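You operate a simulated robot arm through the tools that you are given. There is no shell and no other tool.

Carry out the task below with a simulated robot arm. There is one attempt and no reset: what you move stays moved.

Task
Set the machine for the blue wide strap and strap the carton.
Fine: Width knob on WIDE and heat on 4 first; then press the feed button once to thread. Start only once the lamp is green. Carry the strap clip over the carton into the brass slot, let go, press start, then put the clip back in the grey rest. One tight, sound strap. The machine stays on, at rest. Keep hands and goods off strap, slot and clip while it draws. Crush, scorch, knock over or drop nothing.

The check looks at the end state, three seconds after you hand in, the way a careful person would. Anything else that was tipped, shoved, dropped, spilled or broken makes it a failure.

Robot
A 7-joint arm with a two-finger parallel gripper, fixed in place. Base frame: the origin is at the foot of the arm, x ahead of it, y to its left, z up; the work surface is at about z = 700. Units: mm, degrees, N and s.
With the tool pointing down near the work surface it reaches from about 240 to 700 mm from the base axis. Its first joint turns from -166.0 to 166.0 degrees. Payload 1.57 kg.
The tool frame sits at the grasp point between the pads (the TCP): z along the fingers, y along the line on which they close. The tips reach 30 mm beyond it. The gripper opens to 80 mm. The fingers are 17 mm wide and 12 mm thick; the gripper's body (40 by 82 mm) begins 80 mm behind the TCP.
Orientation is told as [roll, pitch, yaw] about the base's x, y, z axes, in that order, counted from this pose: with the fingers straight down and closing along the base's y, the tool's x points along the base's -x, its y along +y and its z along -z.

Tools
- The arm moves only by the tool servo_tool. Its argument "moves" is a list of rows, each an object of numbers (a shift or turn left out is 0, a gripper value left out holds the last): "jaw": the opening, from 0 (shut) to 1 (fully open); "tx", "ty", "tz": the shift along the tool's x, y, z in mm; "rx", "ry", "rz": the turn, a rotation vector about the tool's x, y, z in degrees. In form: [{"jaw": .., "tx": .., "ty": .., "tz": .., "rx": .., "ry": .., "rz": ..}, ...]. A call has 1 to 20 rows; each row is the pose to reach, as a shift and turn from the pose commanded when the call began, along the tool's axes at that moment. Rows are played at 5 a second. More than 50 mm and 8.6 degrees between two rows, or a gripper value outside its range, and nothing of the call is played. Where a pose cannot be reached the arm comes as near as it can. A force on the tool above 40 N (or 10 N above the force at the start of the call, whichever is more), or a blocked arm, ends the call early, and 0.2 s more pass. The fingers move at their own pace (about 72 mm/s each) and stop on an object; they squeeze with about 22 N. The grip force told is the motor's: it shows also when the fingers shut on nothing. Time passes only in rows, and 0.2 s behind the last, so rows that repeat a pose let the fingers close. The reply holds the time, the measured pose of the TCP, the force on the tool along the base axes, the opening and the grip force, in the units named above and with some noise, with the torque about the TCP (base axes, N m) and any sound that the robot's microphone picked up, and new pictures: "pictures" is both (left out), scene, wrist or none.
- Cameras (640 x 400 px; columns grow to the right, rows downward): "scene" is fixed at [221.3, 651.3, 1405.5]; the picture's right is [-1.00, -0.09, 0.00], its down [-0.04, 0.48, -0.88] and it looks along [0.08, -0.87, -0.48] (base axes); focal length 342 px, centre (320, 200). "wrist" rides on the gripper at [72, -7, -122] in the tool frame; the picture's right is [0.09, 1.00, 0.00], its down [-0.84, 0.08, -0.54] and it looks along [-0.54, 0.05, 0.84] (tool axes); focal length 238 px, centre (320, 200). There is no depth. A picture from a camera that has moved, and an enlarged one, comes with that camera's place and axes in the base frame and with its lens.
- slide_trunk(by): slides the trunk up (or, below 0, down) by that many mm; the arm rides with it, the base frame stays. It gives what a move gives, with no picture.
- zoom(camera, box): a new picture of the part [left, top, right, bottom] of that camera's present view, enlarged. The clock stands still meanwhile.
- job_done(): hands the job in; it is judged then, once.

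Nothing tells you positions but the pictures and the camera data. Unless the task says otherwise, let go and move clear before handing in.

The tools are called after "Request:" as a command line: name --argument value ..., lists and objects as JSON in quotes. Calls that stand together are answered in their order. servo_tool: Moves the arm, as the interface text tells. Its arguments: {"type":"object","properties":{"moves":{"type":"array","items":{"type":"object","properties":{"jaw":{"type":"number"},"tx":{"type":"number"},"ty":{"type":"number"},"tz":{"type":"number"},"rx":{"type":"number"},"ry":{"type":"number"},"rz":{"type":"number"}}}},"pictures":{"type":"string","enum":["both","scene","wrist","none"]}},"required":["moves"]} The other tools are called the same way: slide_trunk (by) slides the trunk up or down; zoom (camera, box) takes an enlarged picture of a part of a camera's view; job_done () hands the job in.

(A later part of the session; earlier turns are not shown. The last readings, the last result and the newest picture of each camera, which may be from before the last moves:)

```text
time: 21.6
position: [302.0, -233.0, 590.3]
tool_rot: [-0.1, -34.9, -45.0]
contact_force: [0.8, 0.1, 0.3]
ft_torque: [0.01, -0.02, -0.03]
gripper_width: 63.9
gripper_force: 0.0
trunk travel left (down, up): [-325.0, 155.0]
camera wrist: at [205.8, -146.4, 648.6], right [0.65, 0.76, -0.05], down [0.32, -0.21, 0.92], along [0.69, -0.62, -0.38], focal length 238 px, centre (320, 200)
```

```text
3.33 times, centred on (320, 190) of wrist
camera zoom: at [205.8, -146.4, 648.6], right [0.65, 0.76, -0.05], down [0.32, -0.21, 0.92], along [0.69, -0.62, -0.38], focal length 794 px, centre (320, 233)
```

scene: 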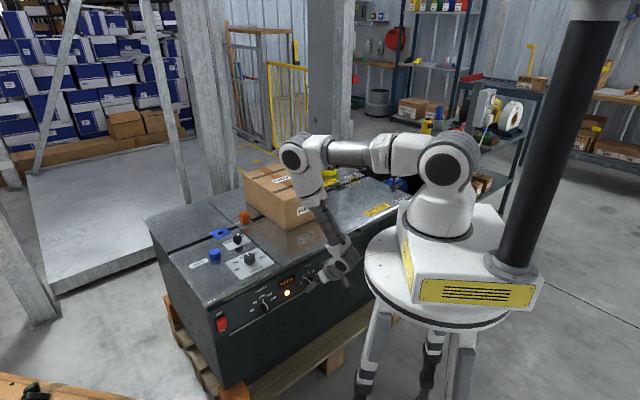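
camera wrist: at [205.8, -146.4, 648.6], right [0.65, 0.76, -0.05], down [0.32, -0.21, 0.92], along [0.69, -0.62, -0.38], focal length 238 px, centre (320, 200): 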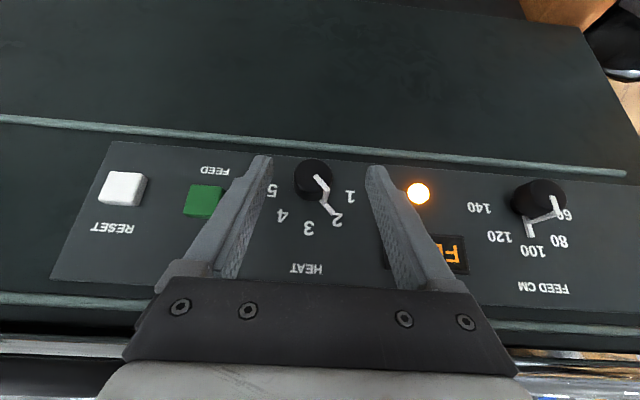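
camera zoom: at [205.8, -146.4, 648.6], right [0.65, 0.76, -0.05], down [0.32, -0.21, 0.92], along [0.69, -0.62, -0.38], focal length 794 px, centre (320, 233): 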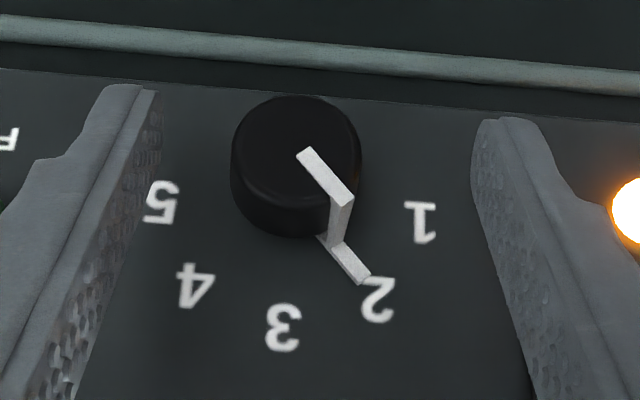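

With a 35° tilt the tracking is accurate. The knob centre is confirmed at u ≈ -44.4, z ≈ 562. Now I'll roll the hand to line up with the pointer (-42°) at the standoff.

Request:
servo_tool --moves '[{"tx": 2, "ty": 0.4, "tz": 2.9, "rx": 5.73, "rz": -4.02}, {"tx": 4, "ty": 0.8, "tz": 5.8, "rx": 11.47, "rz": -8.03}, {"tx": 6, "ty": 1.2, "tz": 8.7, "rx": 17.2, "rz": -12.05}, {"tx": 8, "ty": 1.6, "tz": 11.5, "rx": 22.9, "rz": -16.1}, {"tx": 10, "ty": 2, "tz": 14.4, "rx": 28.7, "rz": -20.1}, {"tx": 12, "ty": 2.2, "tz": 17.2, "rx": 34.4, "rz": -24.1}, {"tx": 12, "ty": 2.2, "tz": 17.2, "rx": 34.4, "rz": -24.1}, {"tx": 12, "ty": 2.2, "tz": 17.2, "rx": 34.4, "rz": -24.1}]'

Request:
zoom --camera "wrist" --box '[220, 100, 420, 240]'

```text
time: 23.4
position: [305.8, -230.7, 567.6]
tool_rot: [-47.7, -25.3, -19.7]
contact_force: [-0.6, 0.3, -0.4]
ft_torque: [0.02, -0.01, -0.03]
gripper_width: 64.0
gripper_force: 0.0
trunk travel left (down, up): [-325.0, 155.0]
camera wrist: at [237.9, -115.4, 615.8], right [0.44, 0.55, -0.71], down [0.74, 0.21, 0.63], along [0.5, -0.81, -0.32], focal length 238 px, centre (320, 200)
```

scene: 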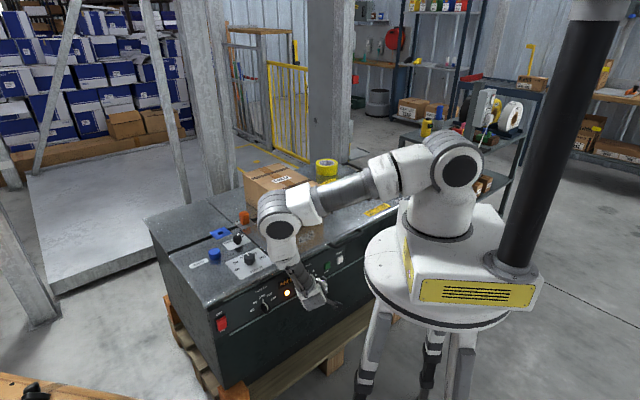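
wrist: 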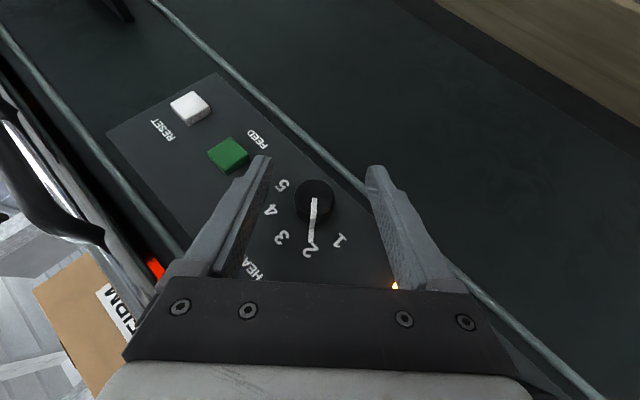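

```text
2.86 times, centred on (320, 170) of wrist
camera zoom: at [237.9, -115.4, 615.8], right [0.44, 0.55, -0.71], down [0.74, 0.21, 0.63], along [0.5, -0.81, -0.32], focal length 681 px, centre (320, 286)
```

zoom: 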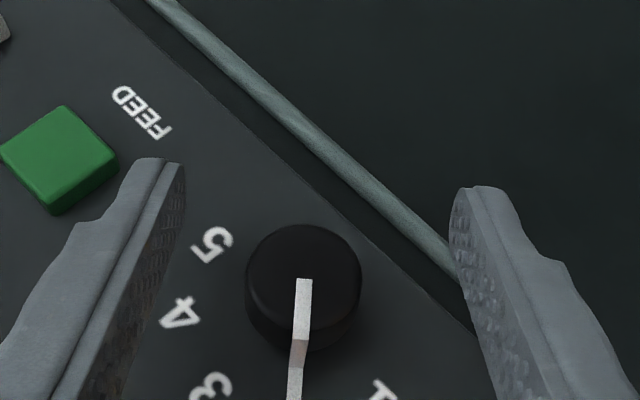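

Request:
servo_tool --moves '[{"ty": -3.6}, {"tx": -8, "ty": -3.6, "tz": 5.5}, {"tx": -16, "ty": -3.6, "tz": 11}, {"tx": -23.8, "ty": -3.6, "tz": 16.6}, {"tx": -23.8, "ty": -3.6, "tz": 16.6}]'

Request:
zoom --camera "wrist" --box '[220, 110, 420, 250]'

```text
time: 24.6
position: [324.9, -252.7, 568.7]
tool_rot: [-47.8, -25.1, -19.9]
contact_force: [-0.3, 0.3, -0.4]
ft_torque: [0.02, 0.03, -0.02]
gripper_width: 63.7
gripper_force: 0.1
trunk travel left (down, up): [-325.0, 155.0]
camera wrist: at [257.1, -138.2, 618.0], right [0.44, 0.55, -0.71], down [0.74, 0.21, 0.64], along [0.5, -0.81, -0.31], focal length 238 px, centre (320, 200)
```

scene: 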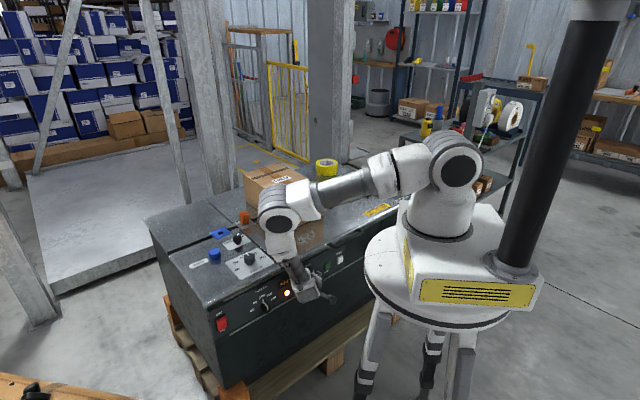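
wrist: 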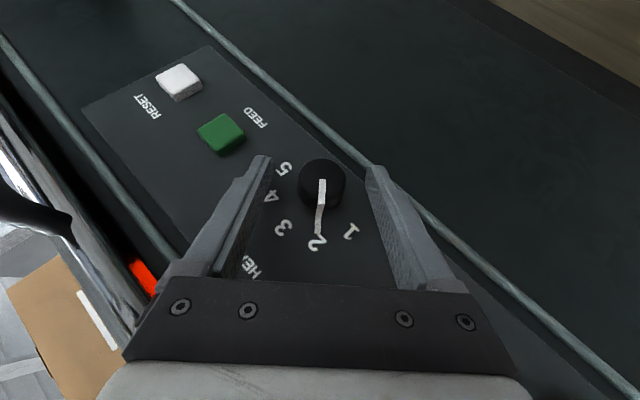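

```text
2.86 times, centred on (320, 180) of wrist
camera zoom: at [257.1, -138.2, 618.0], right [0.44, 0.55, -0.71], down [0.74, 0.21, 0.64], along [0.5, -0.81, -0.31], focal length 681 px, centre (320, 257)
```

zoom: 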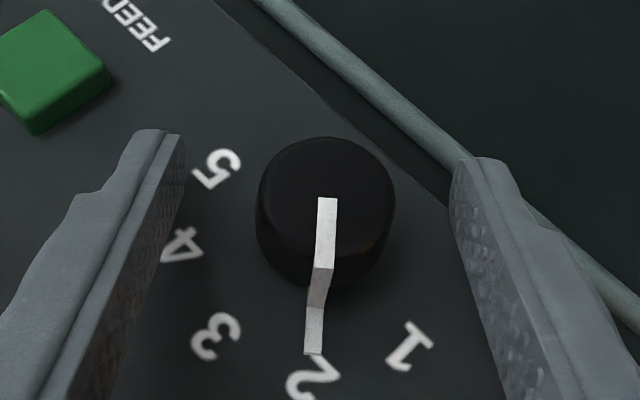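

The knob is centred between the fingers. Closing on it.

Request:
servo_tool --moves '[{"ty": 0.6, "jaw": 0.5}, {"ty": 0.6, "jaw": 0.25}, {"ty": 0.6, "jaw": 0.25}, {"ty": 0.6, "jaw": 0.25}]' --pictures "wrist"

```text
time: 25.6
position: [325.8, -251.7, 570.2]
tool_rot: [-47.6, -25.3, -19.9]
contact_force: [4.2, 3.1, -6.3]
ft_torque: [-0.1, -0.27, -0.21]
gripper_width: 31.6
gripper_force: 40.0
trunk travel left (down, up): [-325.0, 155.0]
camera wrist: at [257.9, -137.6, 617.4], right [0.45, 0.55, -0.7], down [0.74, 0.21, 0.64], along [0.5, -0.81, -0.32], focal length 238 px, centre (320, 200)
```

wrist: 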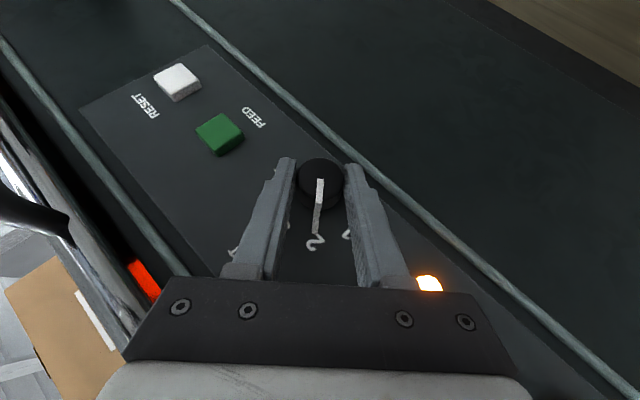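

Gripped. Now turning clockwise about the knob axis, first to position 3.

Request:
servo_tool --moves '[{"ty": 1}, {"tx": 0.04, "ty": -0.2, "tz": 0.06, "rx": -5.73, "rz": 4.02}, {"tx": 0.17, "ty": -1.38, "tz": 0.24, "rx": -11.47, "rz": 8.03}, {"tx": 0.37, "ty": -2.52, "tz": 0.53, "rx": -17.2, "rz": 12.05}, {"tx": 0.66, "ty": -3.61, "tz": 0.94, "rx": -22.94, "rz": 16.06}, {"tx": 1.02, "ty": -4.64, "tz": 1.46, "rx": -28.67, "rz": 20.08}, {"tx": 1.45, "ty": -5.58, "tz": 2.07, "rx": -34.41, "rz": 24.09}]'

```text
time: 27.2
position: [321.4, -256.9, 571.3]
tool_rot: [0.2, -35.0, -45.1]
contact_force: [5.4, -1.0, -9.4]
ft_torque: [-0.2, -0.24, -0.16]
gripper_width: 31.6
gripper_force: 39.9
trunk travel left (down, up): [-325.0, 155.0]
camera wrist: at [224.1, -171.0, 630.5], right [0.65, 0.76, -0.05], down [0.32, -0.21, 0.92], along [0.69, -0.62, -0.38], focal length 238 px, centre (320, 200)
```

scene: 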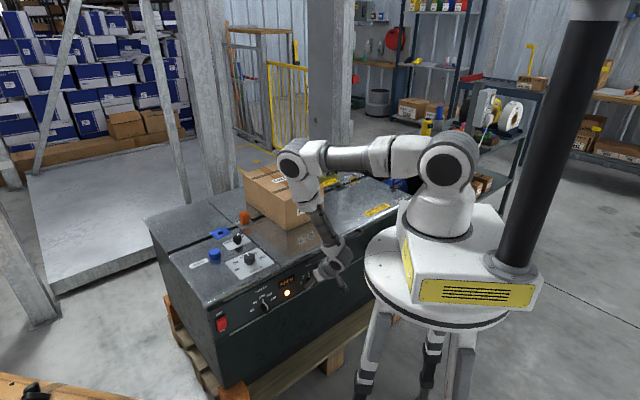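
wrist: 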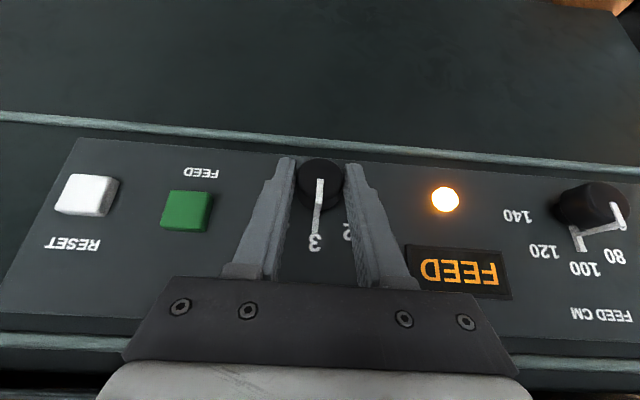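

Request:
servo_tool --moves '[{"tz": 0.8}, {"tx": 0.04, "ty": -1.2, "tz": 0.9, "rx": -5.73, "rz": 4.02}, {"tx": 0.17, "ty": -2.38, "tz": 1.04, "rx": -11.47, "rz": 8.03}, {"tx": 0.37, "ty": -3.52, "tz": 1.33, "rx": -17.2, "rz": 12.05}, {"tx": 0.66, "ty": -4.61, "tz": 1.74, "rx": -22.94, "rz": 16.06}, {"tx": 1.02, "ty": -5.64, "tz": 2.26, "rx": -28.67, "rz": 20.08}, {"tx": 1.45, "ty": -6.58, "tz": 2.87, "rx": -34.41, "rz": 24.09}, {"tx": 1.45, "ty": -6.58, "tz": 2.87, "rx": -34.41, "rz": 24.09}]'

Request:
zoom --camera "wrist" --box '[240, 130, 420, 260]'

```text
time: 29.0
position: [316.6, -261.0, 568.6]
tool_rot: [47.9, -25.1, -70.1]
contact_force: [-5.1, 6.3, 9.6]
ft_torque: [-0.02, -0.1, -0.35]
gripper_width: 31.4
gripper_force: 40.1
trunk travel left (down, up): [-325.0, 155.0]
camera wrist: at [192.7, -202.3, 608.5], right [0.49, 0.6, 0.63], down [-0.13, -0.66, 0.74], along [0.86, -0.45, -0.25], focal length 238 px, centre (320, 200)
```

scene: 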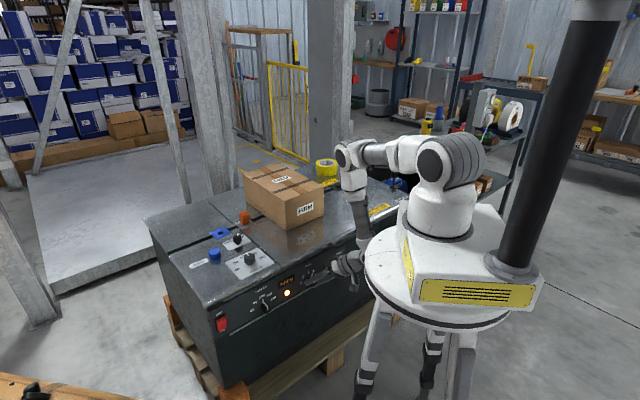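
wrist: 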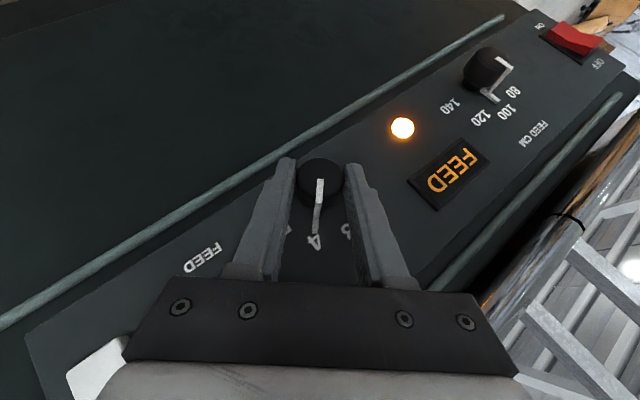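

```text
3.08 times, centred on (330, 195) of wrist
camera zoom: at [192.7, -202.3, 608.5], right [0.49, 0.6, 0.63], down [-0.13, -0.66, 0.74], along [0.86, -0.45, -0.25], focal length 733 px, centre (289, 215)
```

zoom: 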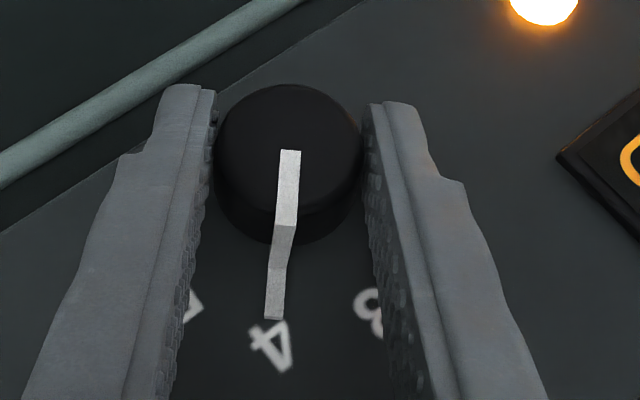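

HEAT is on 4. Releasing and backing straight off the panel, then I'll check the result and the button.

Request:
servo_tool --moves '[{"jaw": 0.7}, {"jaw": 0.7}, {"tx": 8, "tz": -5.7}, {"tx": 16.4, "tz": -11.5}, {"tx": 24.6, "tz": -17.2}, {"tx": 24.6, "tz": -17.2}]'

Request:
zoom --camera "wrist" --box '[220, 100, 420, 240]'

```text
time: 30.2
position: [304.1, -251.2, 573.2]
tool_rot: [48.5, -26.7, -70.7]
contact_force: [1.9, -1.1, -1.4]
ft_torque: [-0.04, -0.12, 0.06]
gripper_width: 56.0
gripper_force: 0.1
trunk travel left (down, up): [-325.0, 155.0]
stopped in row 5: the force on the tool passed its limit at 50 N (the readings are from after the stop); the commanded pose is now the measured one
camera wrist: at [181.6, -190.7, 608.7], right [0.49, 0.61, 0.63], down [-0.15, -0.65, 0.75], along [0.86, -0.46, -0.22], focal length 238 px, centre (320, 200)
```

scene: 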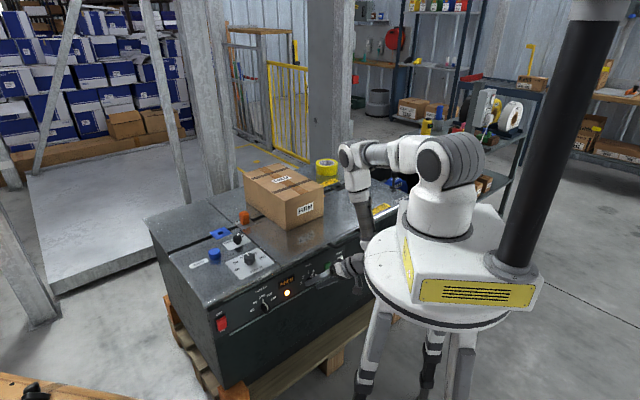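
wrist: 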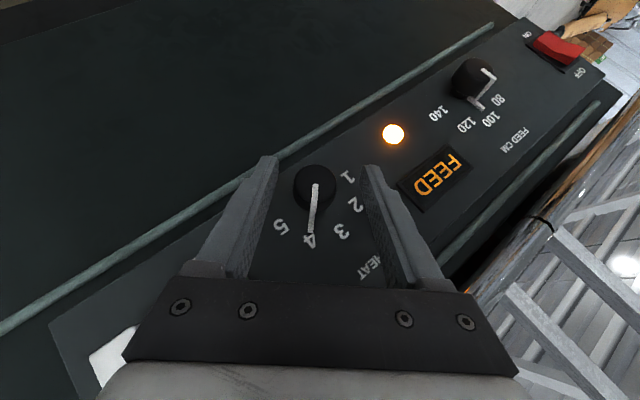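

```text
2.86 times, centred on (320, 170) of wrist
camera zoom: at [181.6, -190.7, 608.7], right [0.49, 0.61, 0.63], down [-0.15, -0.65, 0.75], along [0.86, -0.46, -0.22], focal length 681 px, centre (320, 286)
```

zoom: 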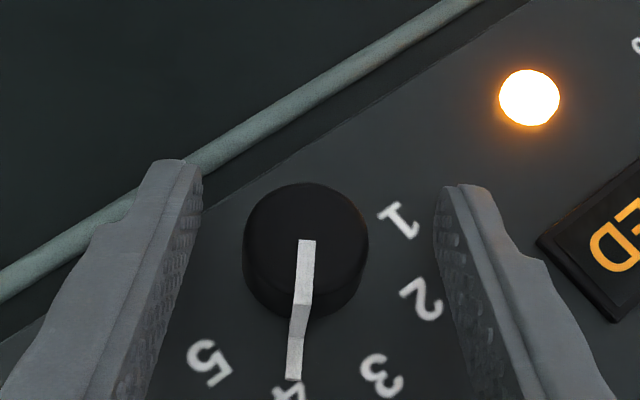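

The heat pointer is on 4, but the hand brushed something behind it while retreating, probably the robot's own stand. I'll look closer before moving.

Request:
zoom --camera "scene" --box '[290, 210, 490, 335]'

Request:
zoom --camera "scene" --box '[300, 240, 556, 400]'

```text
3.20 times, centred on (390, 272) of scene
camera zoom: at [221.3, 651.3, 1405.5], right [-1.0, -0.09, 0.0], down [-0.04, 0.48, -0.88], along [0.08, -0.87, -0.48], focal length 1093 px, centre (96, -32)
```

zoom: 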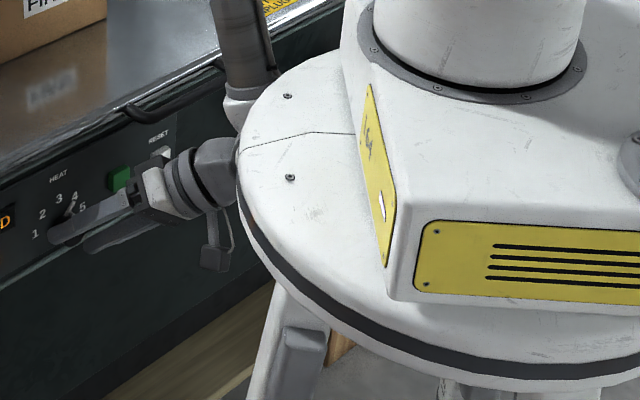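

```text
2.50 times, centred on (428, 320) of scene
camera zoom: at [221.3, 651.3, 1405.5], right [-1.0, -0.09, 0.0], down [-0.04, 0.48, -0.88], along [0.08, -0.87, -0.48], focal length 854 px, centre (50, -100)
```

zoom: 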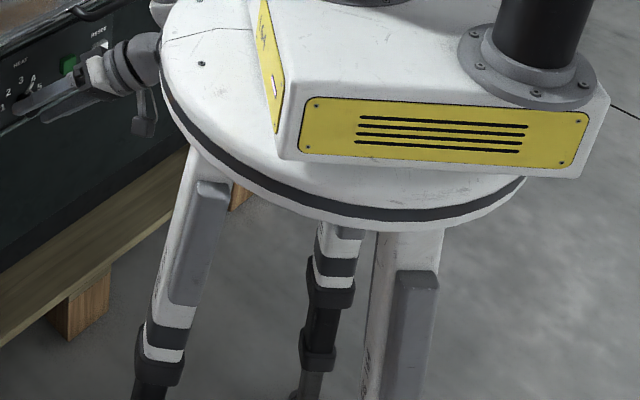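

I believe the camera or hand brushed the stand region at the rear. I'll reduce the tilt, which swings the hand away from the stand and lifts the tips off the knob. Then I'll back off slightly and go up.

Request:
servo_tool --moves '[{"ry": 5}, {"ry": 10}, {"ry": 15, "tx": 2, "tz": -1.5}, {"ry": 15, "tx": 5, "tz": -3.5}, {"ry": 15, "tx": 6.6, "tz": -4.6}]'

```text
time: 31.4
position: [299.4, -245.4, 572.6]
tool_rot: [44.2, -16.1, -59.0]
contact_force: [0.1, -0.2, 0.3]
ft_torque: [0.0, 0.0, 0.02]
gripper_width: 56.0
gripper_force: 0.0
trunk travel left (down, up): [-325.0, 155.0]
camera wrist: at [174.1, -213.3, 631.8], right [0.47, 0.61, 0.64], down [0.07, -0.75, 0.66], along [0.88, -0.26, -0.4], focal length 238 px, centre (320, 200)
```

scene: 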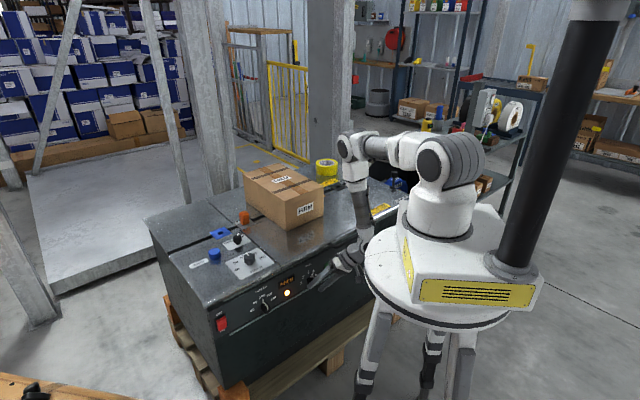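
wrist: 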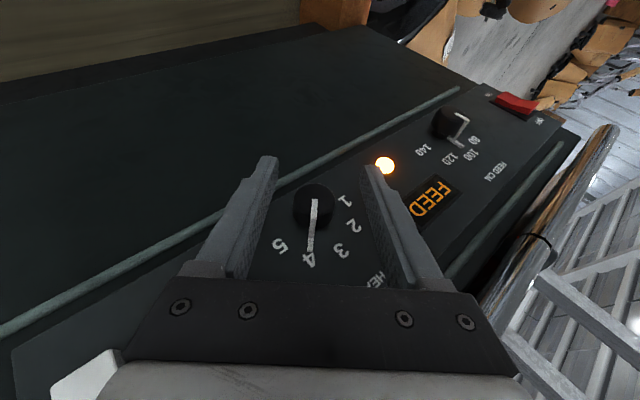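

Request:
servo_tool --moves '[{"tx": -3.5, "ty": 8.4, "tz": -8.7, "jaw": 0.3}, {"tx": -6.9, "ty": 16.7, "tz": -17.4, "rx": 3, "rz": -1.2, "jaw": 0}, {"tx": -6.9, "ty": 16.7, "tz": -17.4, "rx": 10, "rz": -4}, {"tx": -6.9, "ty": 16.7, "tz": -17.4, "rx": 17, "rz": -6.8}, {"tx": -6.9, "ty": 16.7, "tz": -17.4, "rx": 24, "rz": -9.5}, {"tx": -6.9, "ty": 16.7, "tz": -17.4, "rx": 31, "rz": -12.3}, {"tx": -6.9, "ty": 16.7, "tz": -17.4, "rx": 38, "rz": -15.1}, {"tx": -6.9, "ty": 16.7, "tz": -17.4, "rx": 38, "rz": -15.1}]'

Request:
zoom --camera "wrist" --box '[100, 100, 340, 250]'

```text
time: 33.2
position: [297.9, -244.4, 597.8]
tool_rot: [1.1, -21.9, -44.6]
contact_force: [-0.7, 0.3, -0.2]
ft_torque: [-0.02, -0.01, -0.03]
gripper_width: 0.0
gripper_force: 21.8
trunk travel left (down, up): [-325.0, 155.0]
camera wrist: at [211.6, -173.1, 684.2], right [0.63, 0.78, -0.02], down [0.46, -0.36, 0.82], along [0.63, -0.52, -0.58], focal length 238 px, centre (320, 200)
```

scene: 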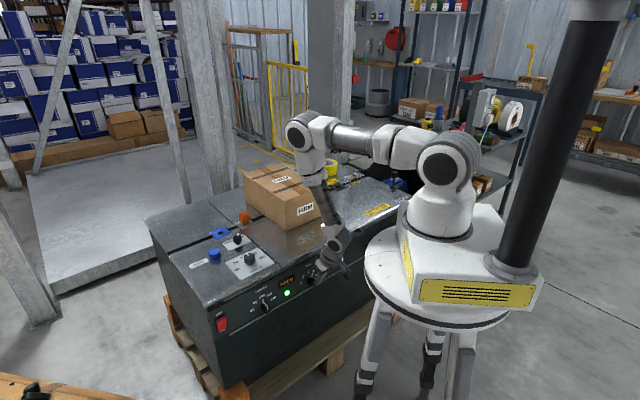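
wrist: 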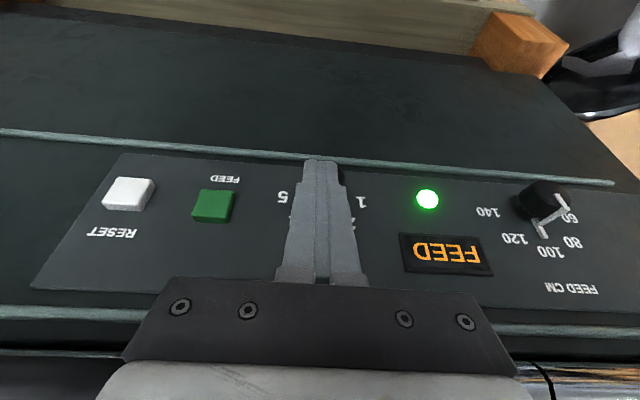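

```text
2.67 times, centred on (220, 175) of wrist
camera zoom: at [211.6, -173.1, 684.2], right [0.63, 0.78, -0.02], down [0.46, -0.36, 0.82], along [0.63, -0.52, -0.58], focal length 636 px, centre (587, 267)
```

zoom: 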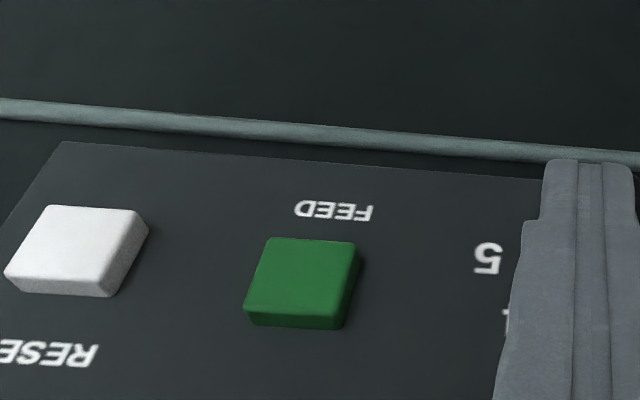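

The lamp has gone green (heat ready) and the display still reads FEED, so I haven't fed yet. I'll confirm the heat pointer, then move the closed fingers in front of the green FEED button.

Request:
zoom --camera "scene" --box '[240, 250, 360, 325]'

Request:
servo_tool --moves '[{"tx": -0.5, "ty": -13, "tz": -1.2, "rx": 5.6, "rz": -2.2}, {"tx": -0.9, "ty": -26, "tz": -2.3, "rx": 11.1, "rz": -4.5}, {"tx": -1.4, "ty": -39, "tz": -3.5, "rx": 16.7, "rz": -6.7}, {"tx": -1.8, "ty": -52, "tz": -4.6, "rx": 22.2, "rz": -9}, {"tx": -2.3, "ty": -65.1, "tz": -5.8, "rx": 27.8, "rz": -11.2}, {"tx": -2.3, "ty": -65.1, "tz": -5.8, "rx": 27.8, "rz": -11.2}]'

Request:
zoom --camera "wrist" --box '[220, 90, 420, 230]'

```text
5.33 times, centred on (300, 288) of scene
camera zoom: at [221.3, 651.3, 1405.5], right [-1.0, -0.09, 0.0], down [-0.04, 0.48, -0.88], along [0.08, -0.87, -0.48], focal length 1822 px, centre (427, -267)
```

zoom: 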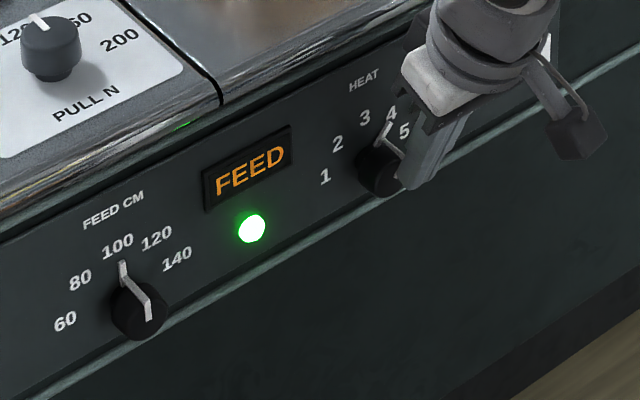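

```text
time: 34.6
position: [252.7, -290.8, 602.7]
tool_rot: [-30.7, -19.1, -33.2]
contact_force: [0.5, -0.5, 0.3]
ft_torque: [0.01, -0.01, 0.01]
gripper_width: 0.0
gripper_force: 21.2
trunk travel left (down, up): [-325.0, 155.0]
camera wrist: at [196.2, -188.6, 681.3], right [0.53, 0.67, -0.51], down [0.73, -0.07, 0.68], along [0.42, -0.74, -0.53], focal length 238 px, centre (320, 200)
```

scene: 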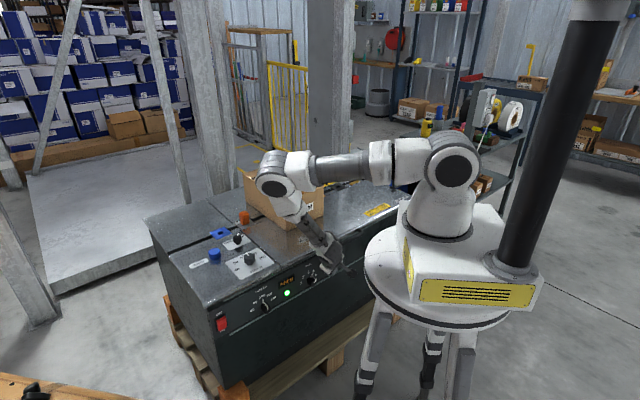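
wrist: 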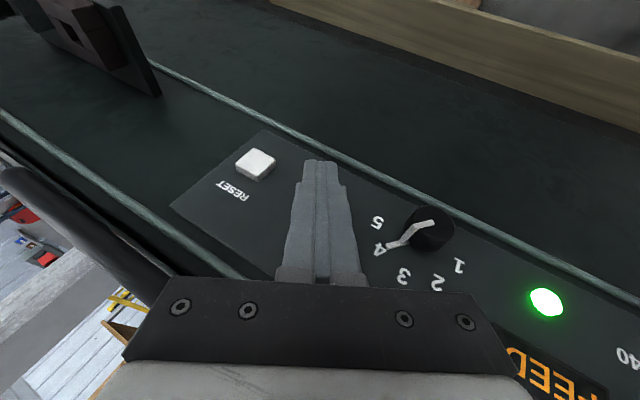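

```text
2.86 times, centred on (320, 160) of wrist
camera zoom: at [196.2, -188.6, 681.3], right [0.53, 0.67, -0.51], down [0.73, -0.07, 0.68], along [0.42, -0.74, -0.53], focal length 681 px, centre (320, 314)
```

zoom: 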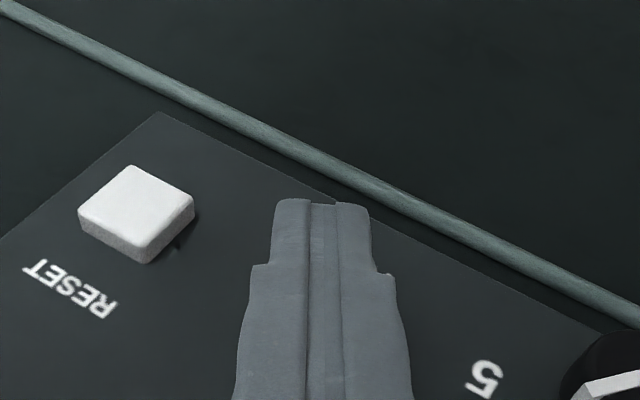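

The pointer is on 4 and the lamp is green. My hand's edge would pass close to the front handle, so I'll roll another 15° away from it before pressing.

Request:
servo_tool --moves '[{"ty": 2.8, "rx": 7, "rz": -2.8}, {"ty": 5.6, "rx": 13.9, "rz": -5.6}, {"ty": 5.6, "rx": 13.9, "rz": -5.6}, {"ty": 5.6, "rx": 13.9, "rz": -5.6}]'

```text
time: 35.6
position: [254.9, -289.3, 599.7]
tool_rot: [-45.9, -15.6, -28.5]
contact_force: [0.0, 0.7, 0.7]
ft_torque: [0.0, 0.04, -0.01]
gripper_width: 0.0
gripper_force: 21.2
trunk travel left (down, up): [-325.0, 155.0]
camera wrist: at [212.8, -172.2, 666.5], right [0.42, 0.56, -0.71], down [0.84, 0.05, 0.53], along [0.33, -0.83, -0.45], focal length 238 px, centre (320, 200)
```

scene: 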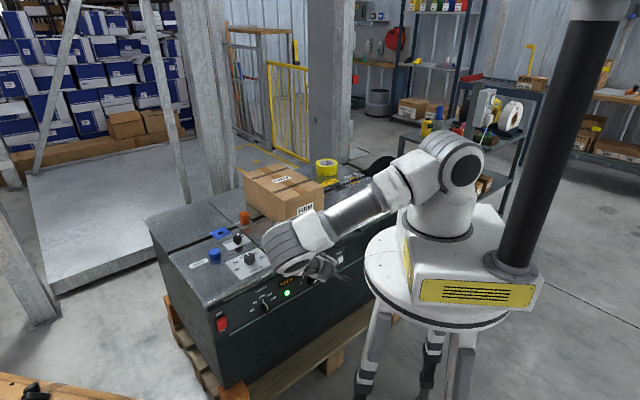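
wrist: 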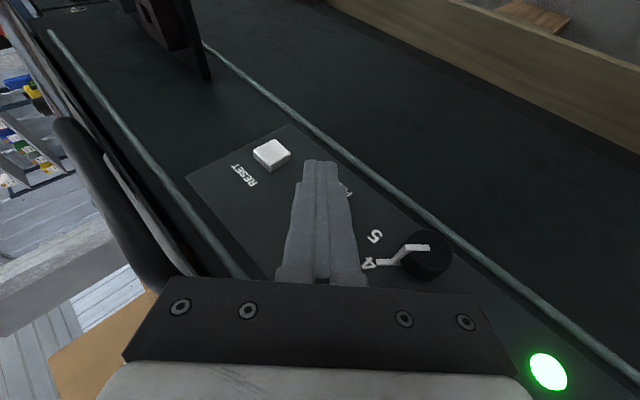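

Request:
servo_tool --moves '[{"tx": -9.3, "tz": 3.7}, {"tx": -18.6, "tz": 7.5}, {"tx": -21.3, "tz": 8.6}, {"tx": -23.2, "tz": 9.3}, {"tx": -25.1, "tz": 10.1}]' --pictures "both"

```text
time: 36.8
position: [275.4, -307.5, 600.4]
tool_rot: [-45.9, -15.5, -28.7]
contact_force: [-1.2, 3.2, 1.1]
ft_torque: [0.02, 0.01, 0.01]
gripper_width: 0.0
gripper_force: 21.2
trunk travel left (down, up): [-325.0, 155.0]
heard: click
camera wrist: at [232.7, -190.8, 667.2], right [0.42, 0.56, -0.71], down [0.84, 0.04, 0.53], along [0.33, -0.83, -0.45], focal length 238 px, centre (320, 200)
```

scene: 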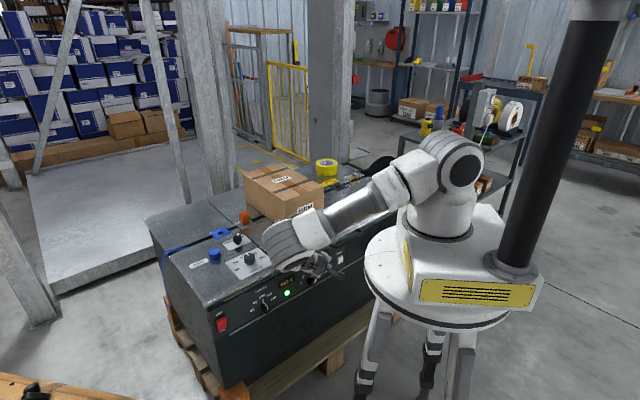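
wrist: 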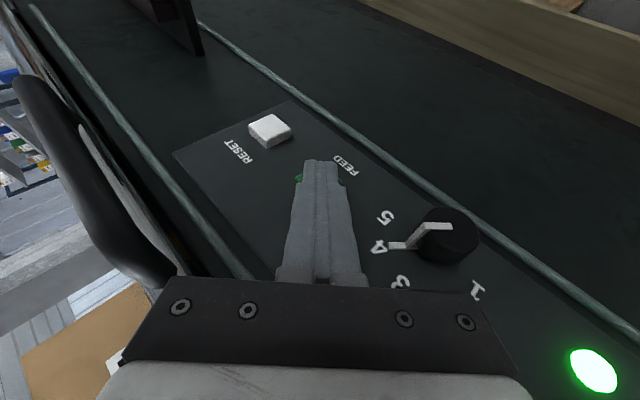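

A click was heard and blue strap is feeding out at the left end of the track. Backing off from the button.

Request:
servo_tool --moves '[{"tx": 9.3, "tz": -3.7}, {"tx": 18.6, "tz": -7.5}, {"tx": 25, "tz": -10}, {"tx": 25, "tz": -10}, {"tx": 25, "tz": -10}]'

Request:
zoom --camera "scene" --box '[140, 200, 340, 325]'

```text
time: 38.0
position: [255.6, -287.1, 599.6]
tool_rot: [-45.9, -15.6, -28.6]
contact_force: [-0.2, 0.5, 0.2]
ft_torque: [0.0, -0.01, -0.01]
gripper_width: 0.1
gripper_force: 21.2
trunk travel left (down, up): [-325.0, 155.0]
camera wrist: at [213.3, -171.5, 667.0], right [0.42, 0.56, -0.71], down [0.84, 0.05, 0.53], along [0.33, -0.83, -0.45], focal length 238 px, centre (320, 200)
```

scene: 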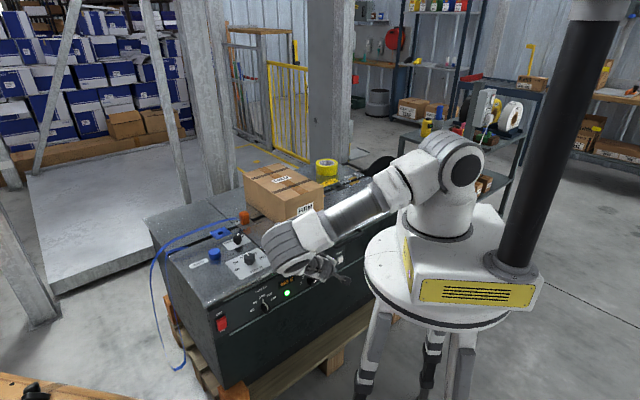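
wrist: 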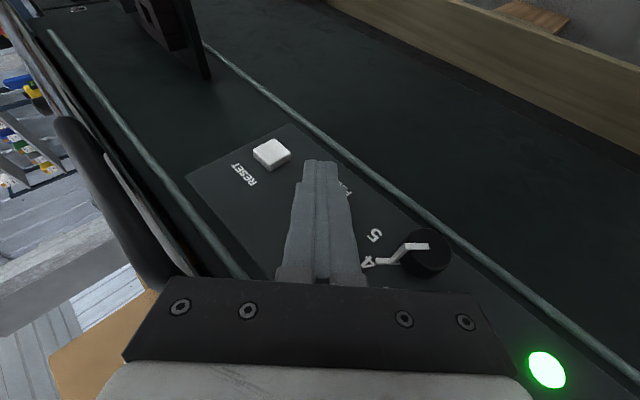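

```text
3.20 times, centred on (240, 262) of scene
camera zoom: at [221.3, 651.3, 1405.5], right [-1.0, -0.09, 0.0], down [-0.04, 0.48, -0.88], along [0.08, -0.87, -0.48], focal length 1093 px, centre (576, 0)
```

zoom: 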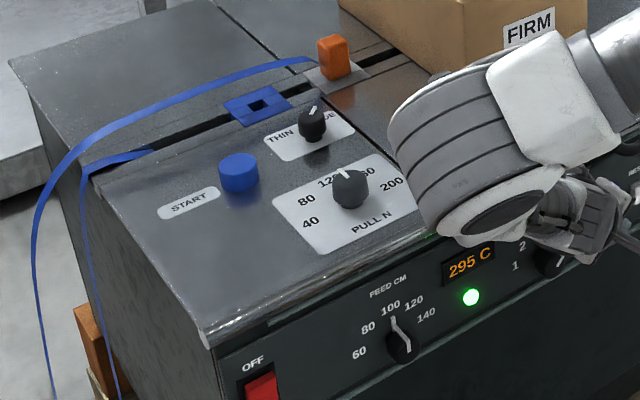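

The strap is threaded: it loops out from the left end of the track to the orange clip. The lamp is green and the display reads 295 C. Now I'll retrace the hand away from the panel and rise.

Request:
servo_tool --moves '[{"tx": -2, "ty": 6.7, "tz": -7.7, "rx": -7, "rz": 2.8}, {"tx": -4, "ty": 13.4, "tz": -15.4, "rx": -14, "rz": 5.6}, {"tx": -6, "ty": 20.2, "tz": -23.1, "rx": -21, "rz": 8.4}, {"tx": -8, "ty": 26.9, "tz": -30.8, "rx": -28, "rz": 11.2}, {"tx": -10, "ty": 33.6, "tz": -38.5, "rx": -35, "rz": 14}, {"tx": -12.1, "ty": 40.3, "tz": -46.2, "rx": -41.8, "rz": 16.8}, {"tx": -12.1, "ty": 40.3, "tz": -46.2, "rx": -41.8, "rz": 16.8}]'

```text
time: 39.6
position: [295.9, -239.4, 606.6]
tool_rot: [1.4, -21.9, -44.5]
contact_force: [0.7, -0.5, -0.8]
ft_torque: [0.03, 0.01, -0.03]
gripper_width: 0.4
gripper_force: 21.5
trunk travel left (down, up): [-325.0, 155.0]
camera wrist: at [208.4, -168.4, 692.7], right [0.63, 0.78, -0.01], down [0.45, -0.36, 0.82], along [0.63, -0.52, -0.58], focal length 238 px, centre (320, 200)
```

scene: 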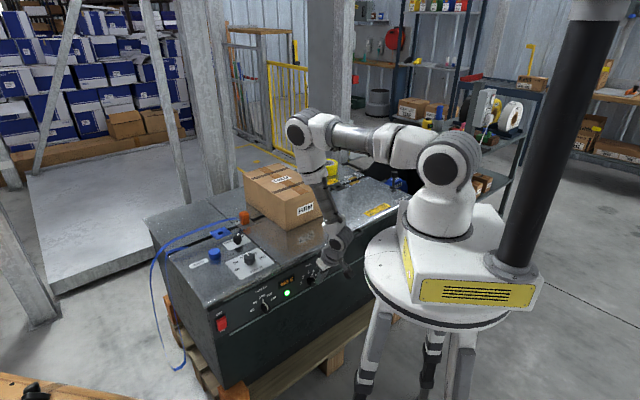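
wrist: 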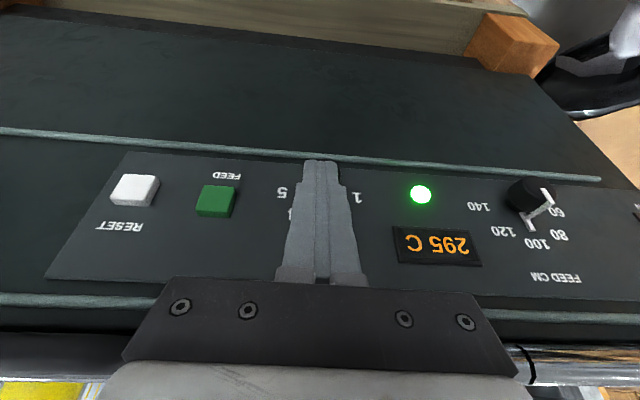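

Request:
servo_tool --moves '[{"tx": -16, "tz": -39.8}, {"tx": -32, "tz": -79.5}, {"tx": -48, "tz": -119.3}, {"tx": -64, "tz": -159, "ry": 4}, {"tx": -80, "tz": -198.8, "ry": 10}, {"tx": -96, "tz": -238.5, "ry": 16}, {"tx": -112, "tz": -278.4, "ry": 21.9}, {"tx": -112, "tz": -278.4, "ry": 21.9}]'

```text
time: 41.4
position: [289.1, -243.3, 907.8]
tool_rot: [1.4, 0.0, -44.1]
contact_force: [0.0, 0.1, -0.9]
ft_torque: [0.01, 0.02, 0.02]
gripper_width: 0.0
gripper_force: 21.6
trunk travel left (down, up): [-325.0, 155.0]
camera wrist: at [230.8, -201.8, 1029.6], right [0.63, 0.78, 0.02], down [0.65, -0.54, 0.54], along [0.44, -0.33, -0.84], focal length 238 px, centre (320, 200)
```

scene: 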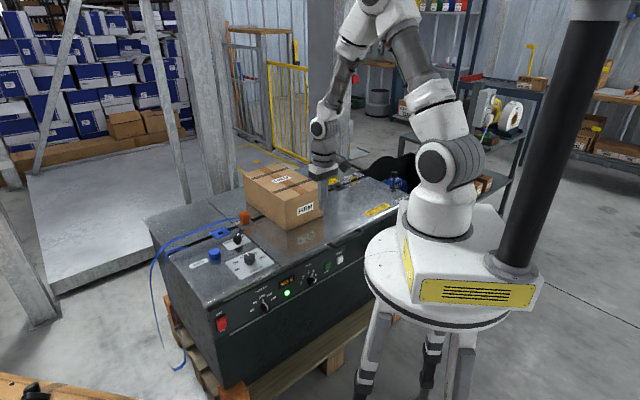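
wrist: 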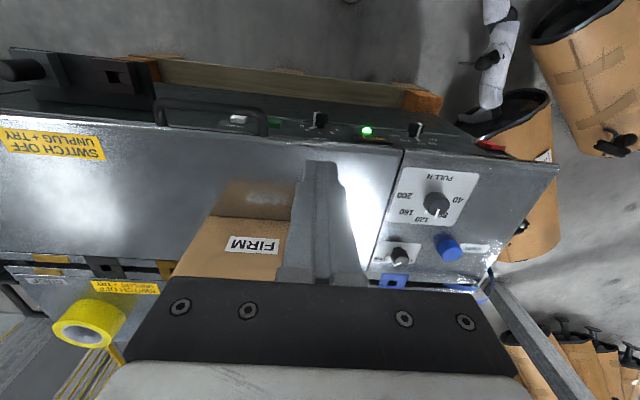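

Rising clear. Now I'll move over to look closely at the clip and how the strap attaches to it.

Request:
servo_tool --moves '[{"tx": -35, "ty": 14, "jaw": 1, "rx": 1, "ry": -1, "rz": 0.9}, {"tx": -70, "ty": 28, "rx": 1, "ry": -1, "rz": 0.9}, {"tx": -105, "ty": 42, "rx": 1, "ry": -1, "rz": 0.9}, {"tx": -140, "ty": 56, "tz": 10, "rx": 1, "ry": -1, "rz": 0.9}, {"tx": -175, "ty": 70, "tz": 22, "rx": 1, "ry": -1, "rz": 0.9}, {"tx": -210, "ty": 84, "tz": 40, "rx": 1, "ry": -1, "rz": 0.9}, {"tx": -244, "ty": 98, "tz": 58, "rx": 1, "ry": -1, "rz": 0.9}, {"tx": -244, "ty": 98, "tz": 58, "rx": 1, "ry": -1, "rz": 0.9}]'

Request:
zoom --camera "wrist" --box '[220, 100, 420, 240]'

```text
time: 43.2
position: [536.0, -344.9, 849.3]
tool_rot: [0.2, -0.9, -45.0]
contact_force: [0.6, -0.4, 1.1]
ft_torque: [-0.01, -0.03, 0.0]
gripper_width: 80.0
gripper_force: 0.1
trunk travel left (down, up): [-325.0, 155.0]
camera wrist: at [477.8, -298.4, 970.4], right [0.64, 0.77, 0.0], down [0.64, -0.53, 0.56], along [0.43, -0.35, -0.83], focal length 238 px, centre (320, 200)
```

scene: 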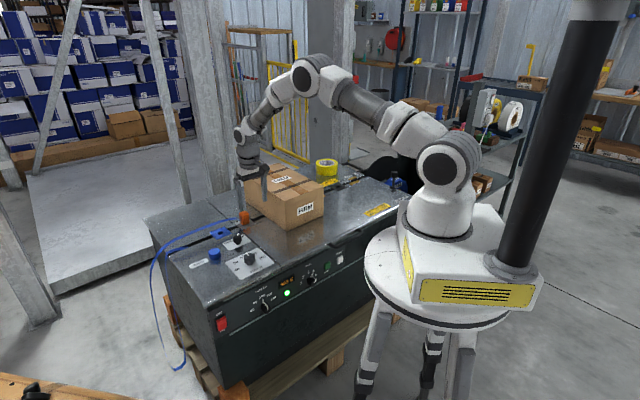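
wrist: 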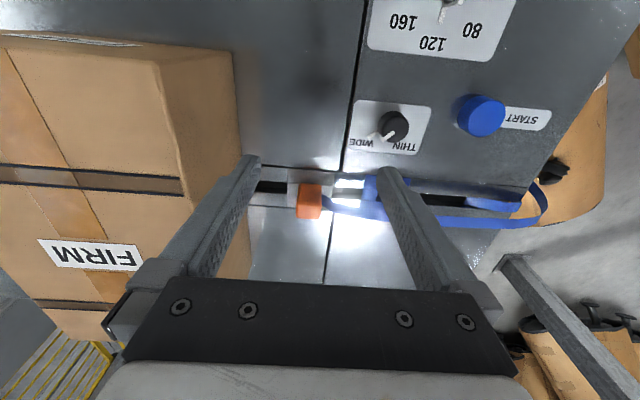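

```text
2.86 times, centred on (320, 170) of wrist
camera zoom: at [477.8, -298.4, 970.4], right [0.64, 0.77, 0.0], down [0.64, -0.53, 0.56], along [0.43, -0.35, -0.83], focal length 681 px, centre (320, 286)
```

zoom: 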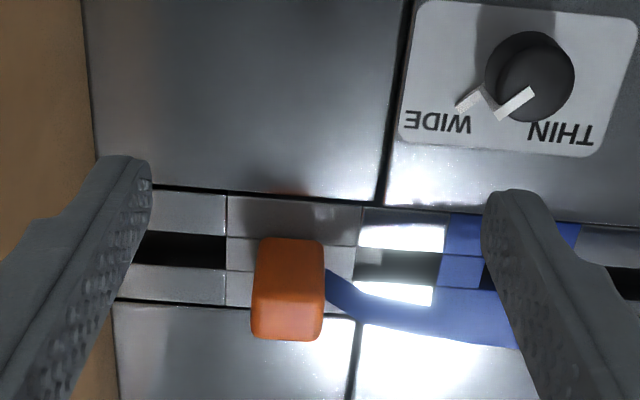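

The clip stands in the grey rest with the strap leaving from its left side. I'll grip it front-to-back so the fingers stay off the strap. The clip (r≈727) and slot (r≈747) are near full reach, so I'll turn the tool to yaw +45 up high and then lower the trunk.

Request:
servo_tool --moves '[{"tx": -7, "tz": -11, "rz": -7.5}, {"tx": -14, "tz": -22, "rz": -15}, {"tx": -21, "tz": -33, "rz": -22.5}, {"tx": -28, "tz": -44, "rz": -30}, {"tx": -35, "tz": -55, "rz": -37.5}, {"tx": -42, "ty": -1, "tz": -66, "rz": -45}, {"tx": -49, "ty": -2, "tz": -77, "rz": -52.5}, {"tx": -56, "ty": -3, "tz": -88, "rz": -60}, {"tx": -63, "ty": -4, "tz": -99, "rz": -67.5}, {"tx": -70, "ty": -5, "tz": -111, "rz": -75}, {"tx": -77, "ty": -5, "tz": -111, "rz": -82.5}, {"tx": -77, "ty": -5, "tz": -111, "rz": -90}, {"tx": -77, "ty": -5, "tz": -111, "rz": -90}]'

```text
time: 46.0
position: [584.4, -400.8, 962.8]
tool_rot: [-0.9, -0.3, 45.0]
contact_force: [-0.2, -0.4, -0.4]
ft_torque: [0.0, 0.0, -0.01]
gripper_width: 80.0
gripper_force: 0.1
trunk travel left (down, up): [-325.0, 155.0]
camera wrist: at [535.3, -455.6, 1084.1], right [-0.77, 0.64, -0.02], down [0.53, 0.65, 0.54], along [0.36, 0.41, -0.84], focal length 238 px, centre (320, 200)
```

scene: 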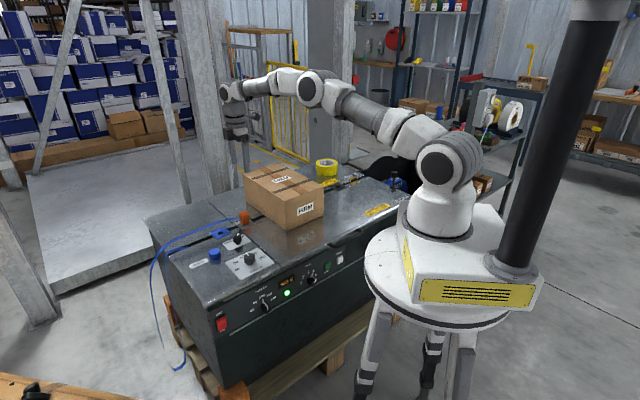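
wrist: 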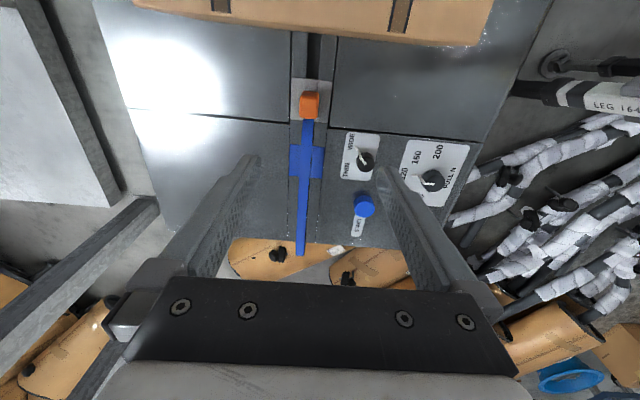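

Request:
zoom --camera "wrist" --box '[240, 40, 400, 160]'

Request:
slide_trunk --by -60

```text
3.33 times, centred on (320, 100) of wrist
camera zoom: at [535.3, -455.6, 1084.1], right [-0.77, 0.64, -0.02], down [0.53, 0.65, 0.54], along [0.36, 0.41, -0.84], focal length 794 px, centre (320, 533)
```

zoom: 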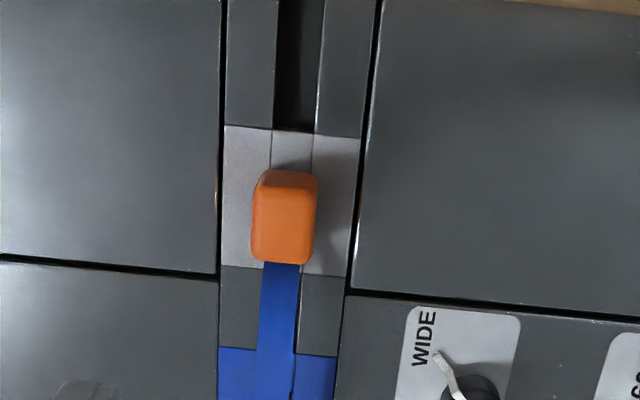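

```text
time: 47.0
position: [583.6, -400.3, 902.7]
tool_rot: [-0.9, -0.2, 45.0]
contact_force: [0.4, 0.0, 0.5]
ft_torque: [0.02, -0.03, -0.05]
gripper_width: 80.0
gripper_force: 0.0
trunk travel left (down, up): [-265.0, 215.0]
```

The clip is at about (597,-413.6), roughly 27 mm wide. I'll lower the trunk further so the arm works near shoulder height, and look from above the clip.

Request:
slide_trunk --by -100

Request:
servo_tool --moves '[{"ty": -10, "rx": -0.8, "ry": -0.4}, {"ty": -19, "rx": -0.8, "ry": -0.4}, {"ty": -19, "rx": -0.8, "ry": -0.4}]'

```text
time: 48.3
position: [584.9, -399.9, 802.2]
tool_rot: [-1.0, -0.3, 45.1]
contact_force: [-0.9, 0.5, -0.3]
ft_torque: [0.02, -0.01, 0.06]
gripper_width: 80.1
gripper_force: 0.0
trunk travel left (down, up): [-165.0, 315.0]
```

```text
time: 49.1
position: [591.1, -407.2, 801.1]
tool_rot: [0.0, -0.7, 44.9]
contact_force: [-0.1, -0.5, 0.9]
ft_torque: [0.01, -0.01, -0.02]
gripper_width: 80.0
gripper_force: 0.1
out of reach, approached as far as the arm can: row 2, 3
trunk travel left (down, up): [-165.0, 315.0]
camera wrist: at [542.9, -464.4, 923.1], right [-0.77, 0.64, 0.0], down [0.53, 0.64, 0.55], along [0.35, 0.42, -0.83], focal length 238 px, centre (320, 200)
```

scene: 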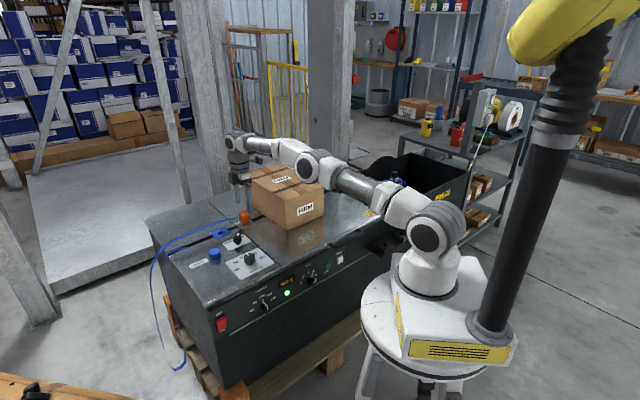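
wrist: 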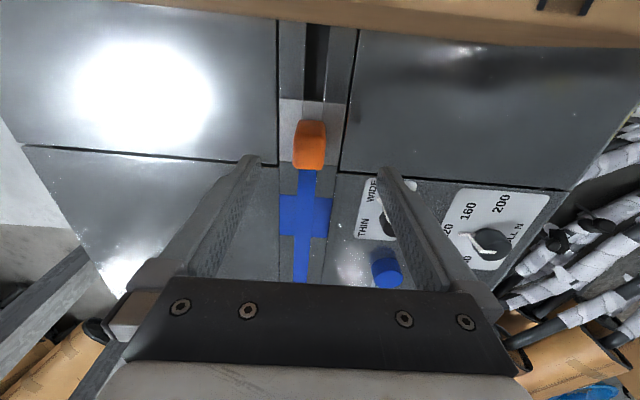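

Reach ends at about r = 718 with a vertical tool, so some outward tilt will be needed. Let me look closely at the clip and strap joint.

Request:
zoom --camera "wrist" --box '[260, 90, 360, 190]'

Request:
zoom --camera "scene" --box '[200, 190, 280, 240]'

```text
4.00 times, centred on (310, 140) of wrist
camera zoom: at [542.9, -464.4, 923.1], right [-0.77, 0.64, 0.0], down [0.53, 0.64, 0.55], along [0.35, 0.42, -0.83], focal length 953 px, centre (360, 440)
```

zoom: 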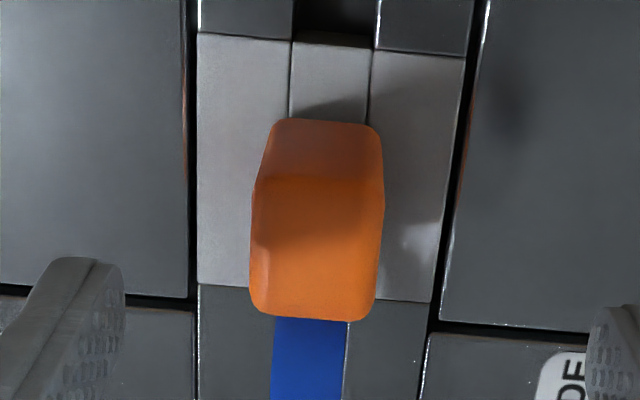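

```text
8.00 times, centred on (240, 215) of scene
camera zoom: at [221.3, 651.3, 1405.5], right [-1.0, -0.09, 0.0], down [-0.04, 0.48, -0.88], along [0.08, -0.87, -0.48], focal length 2733 px, centre (960, 80)
```

zoom: 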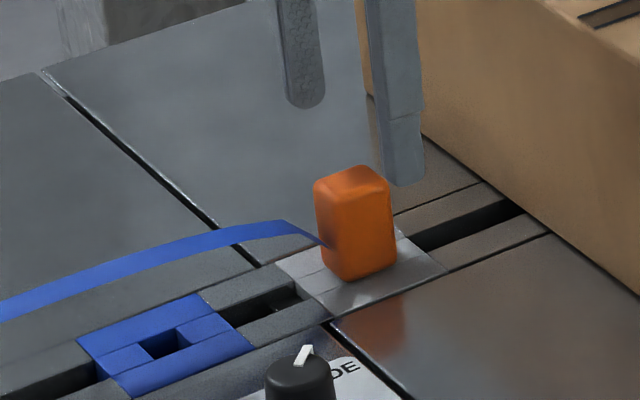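

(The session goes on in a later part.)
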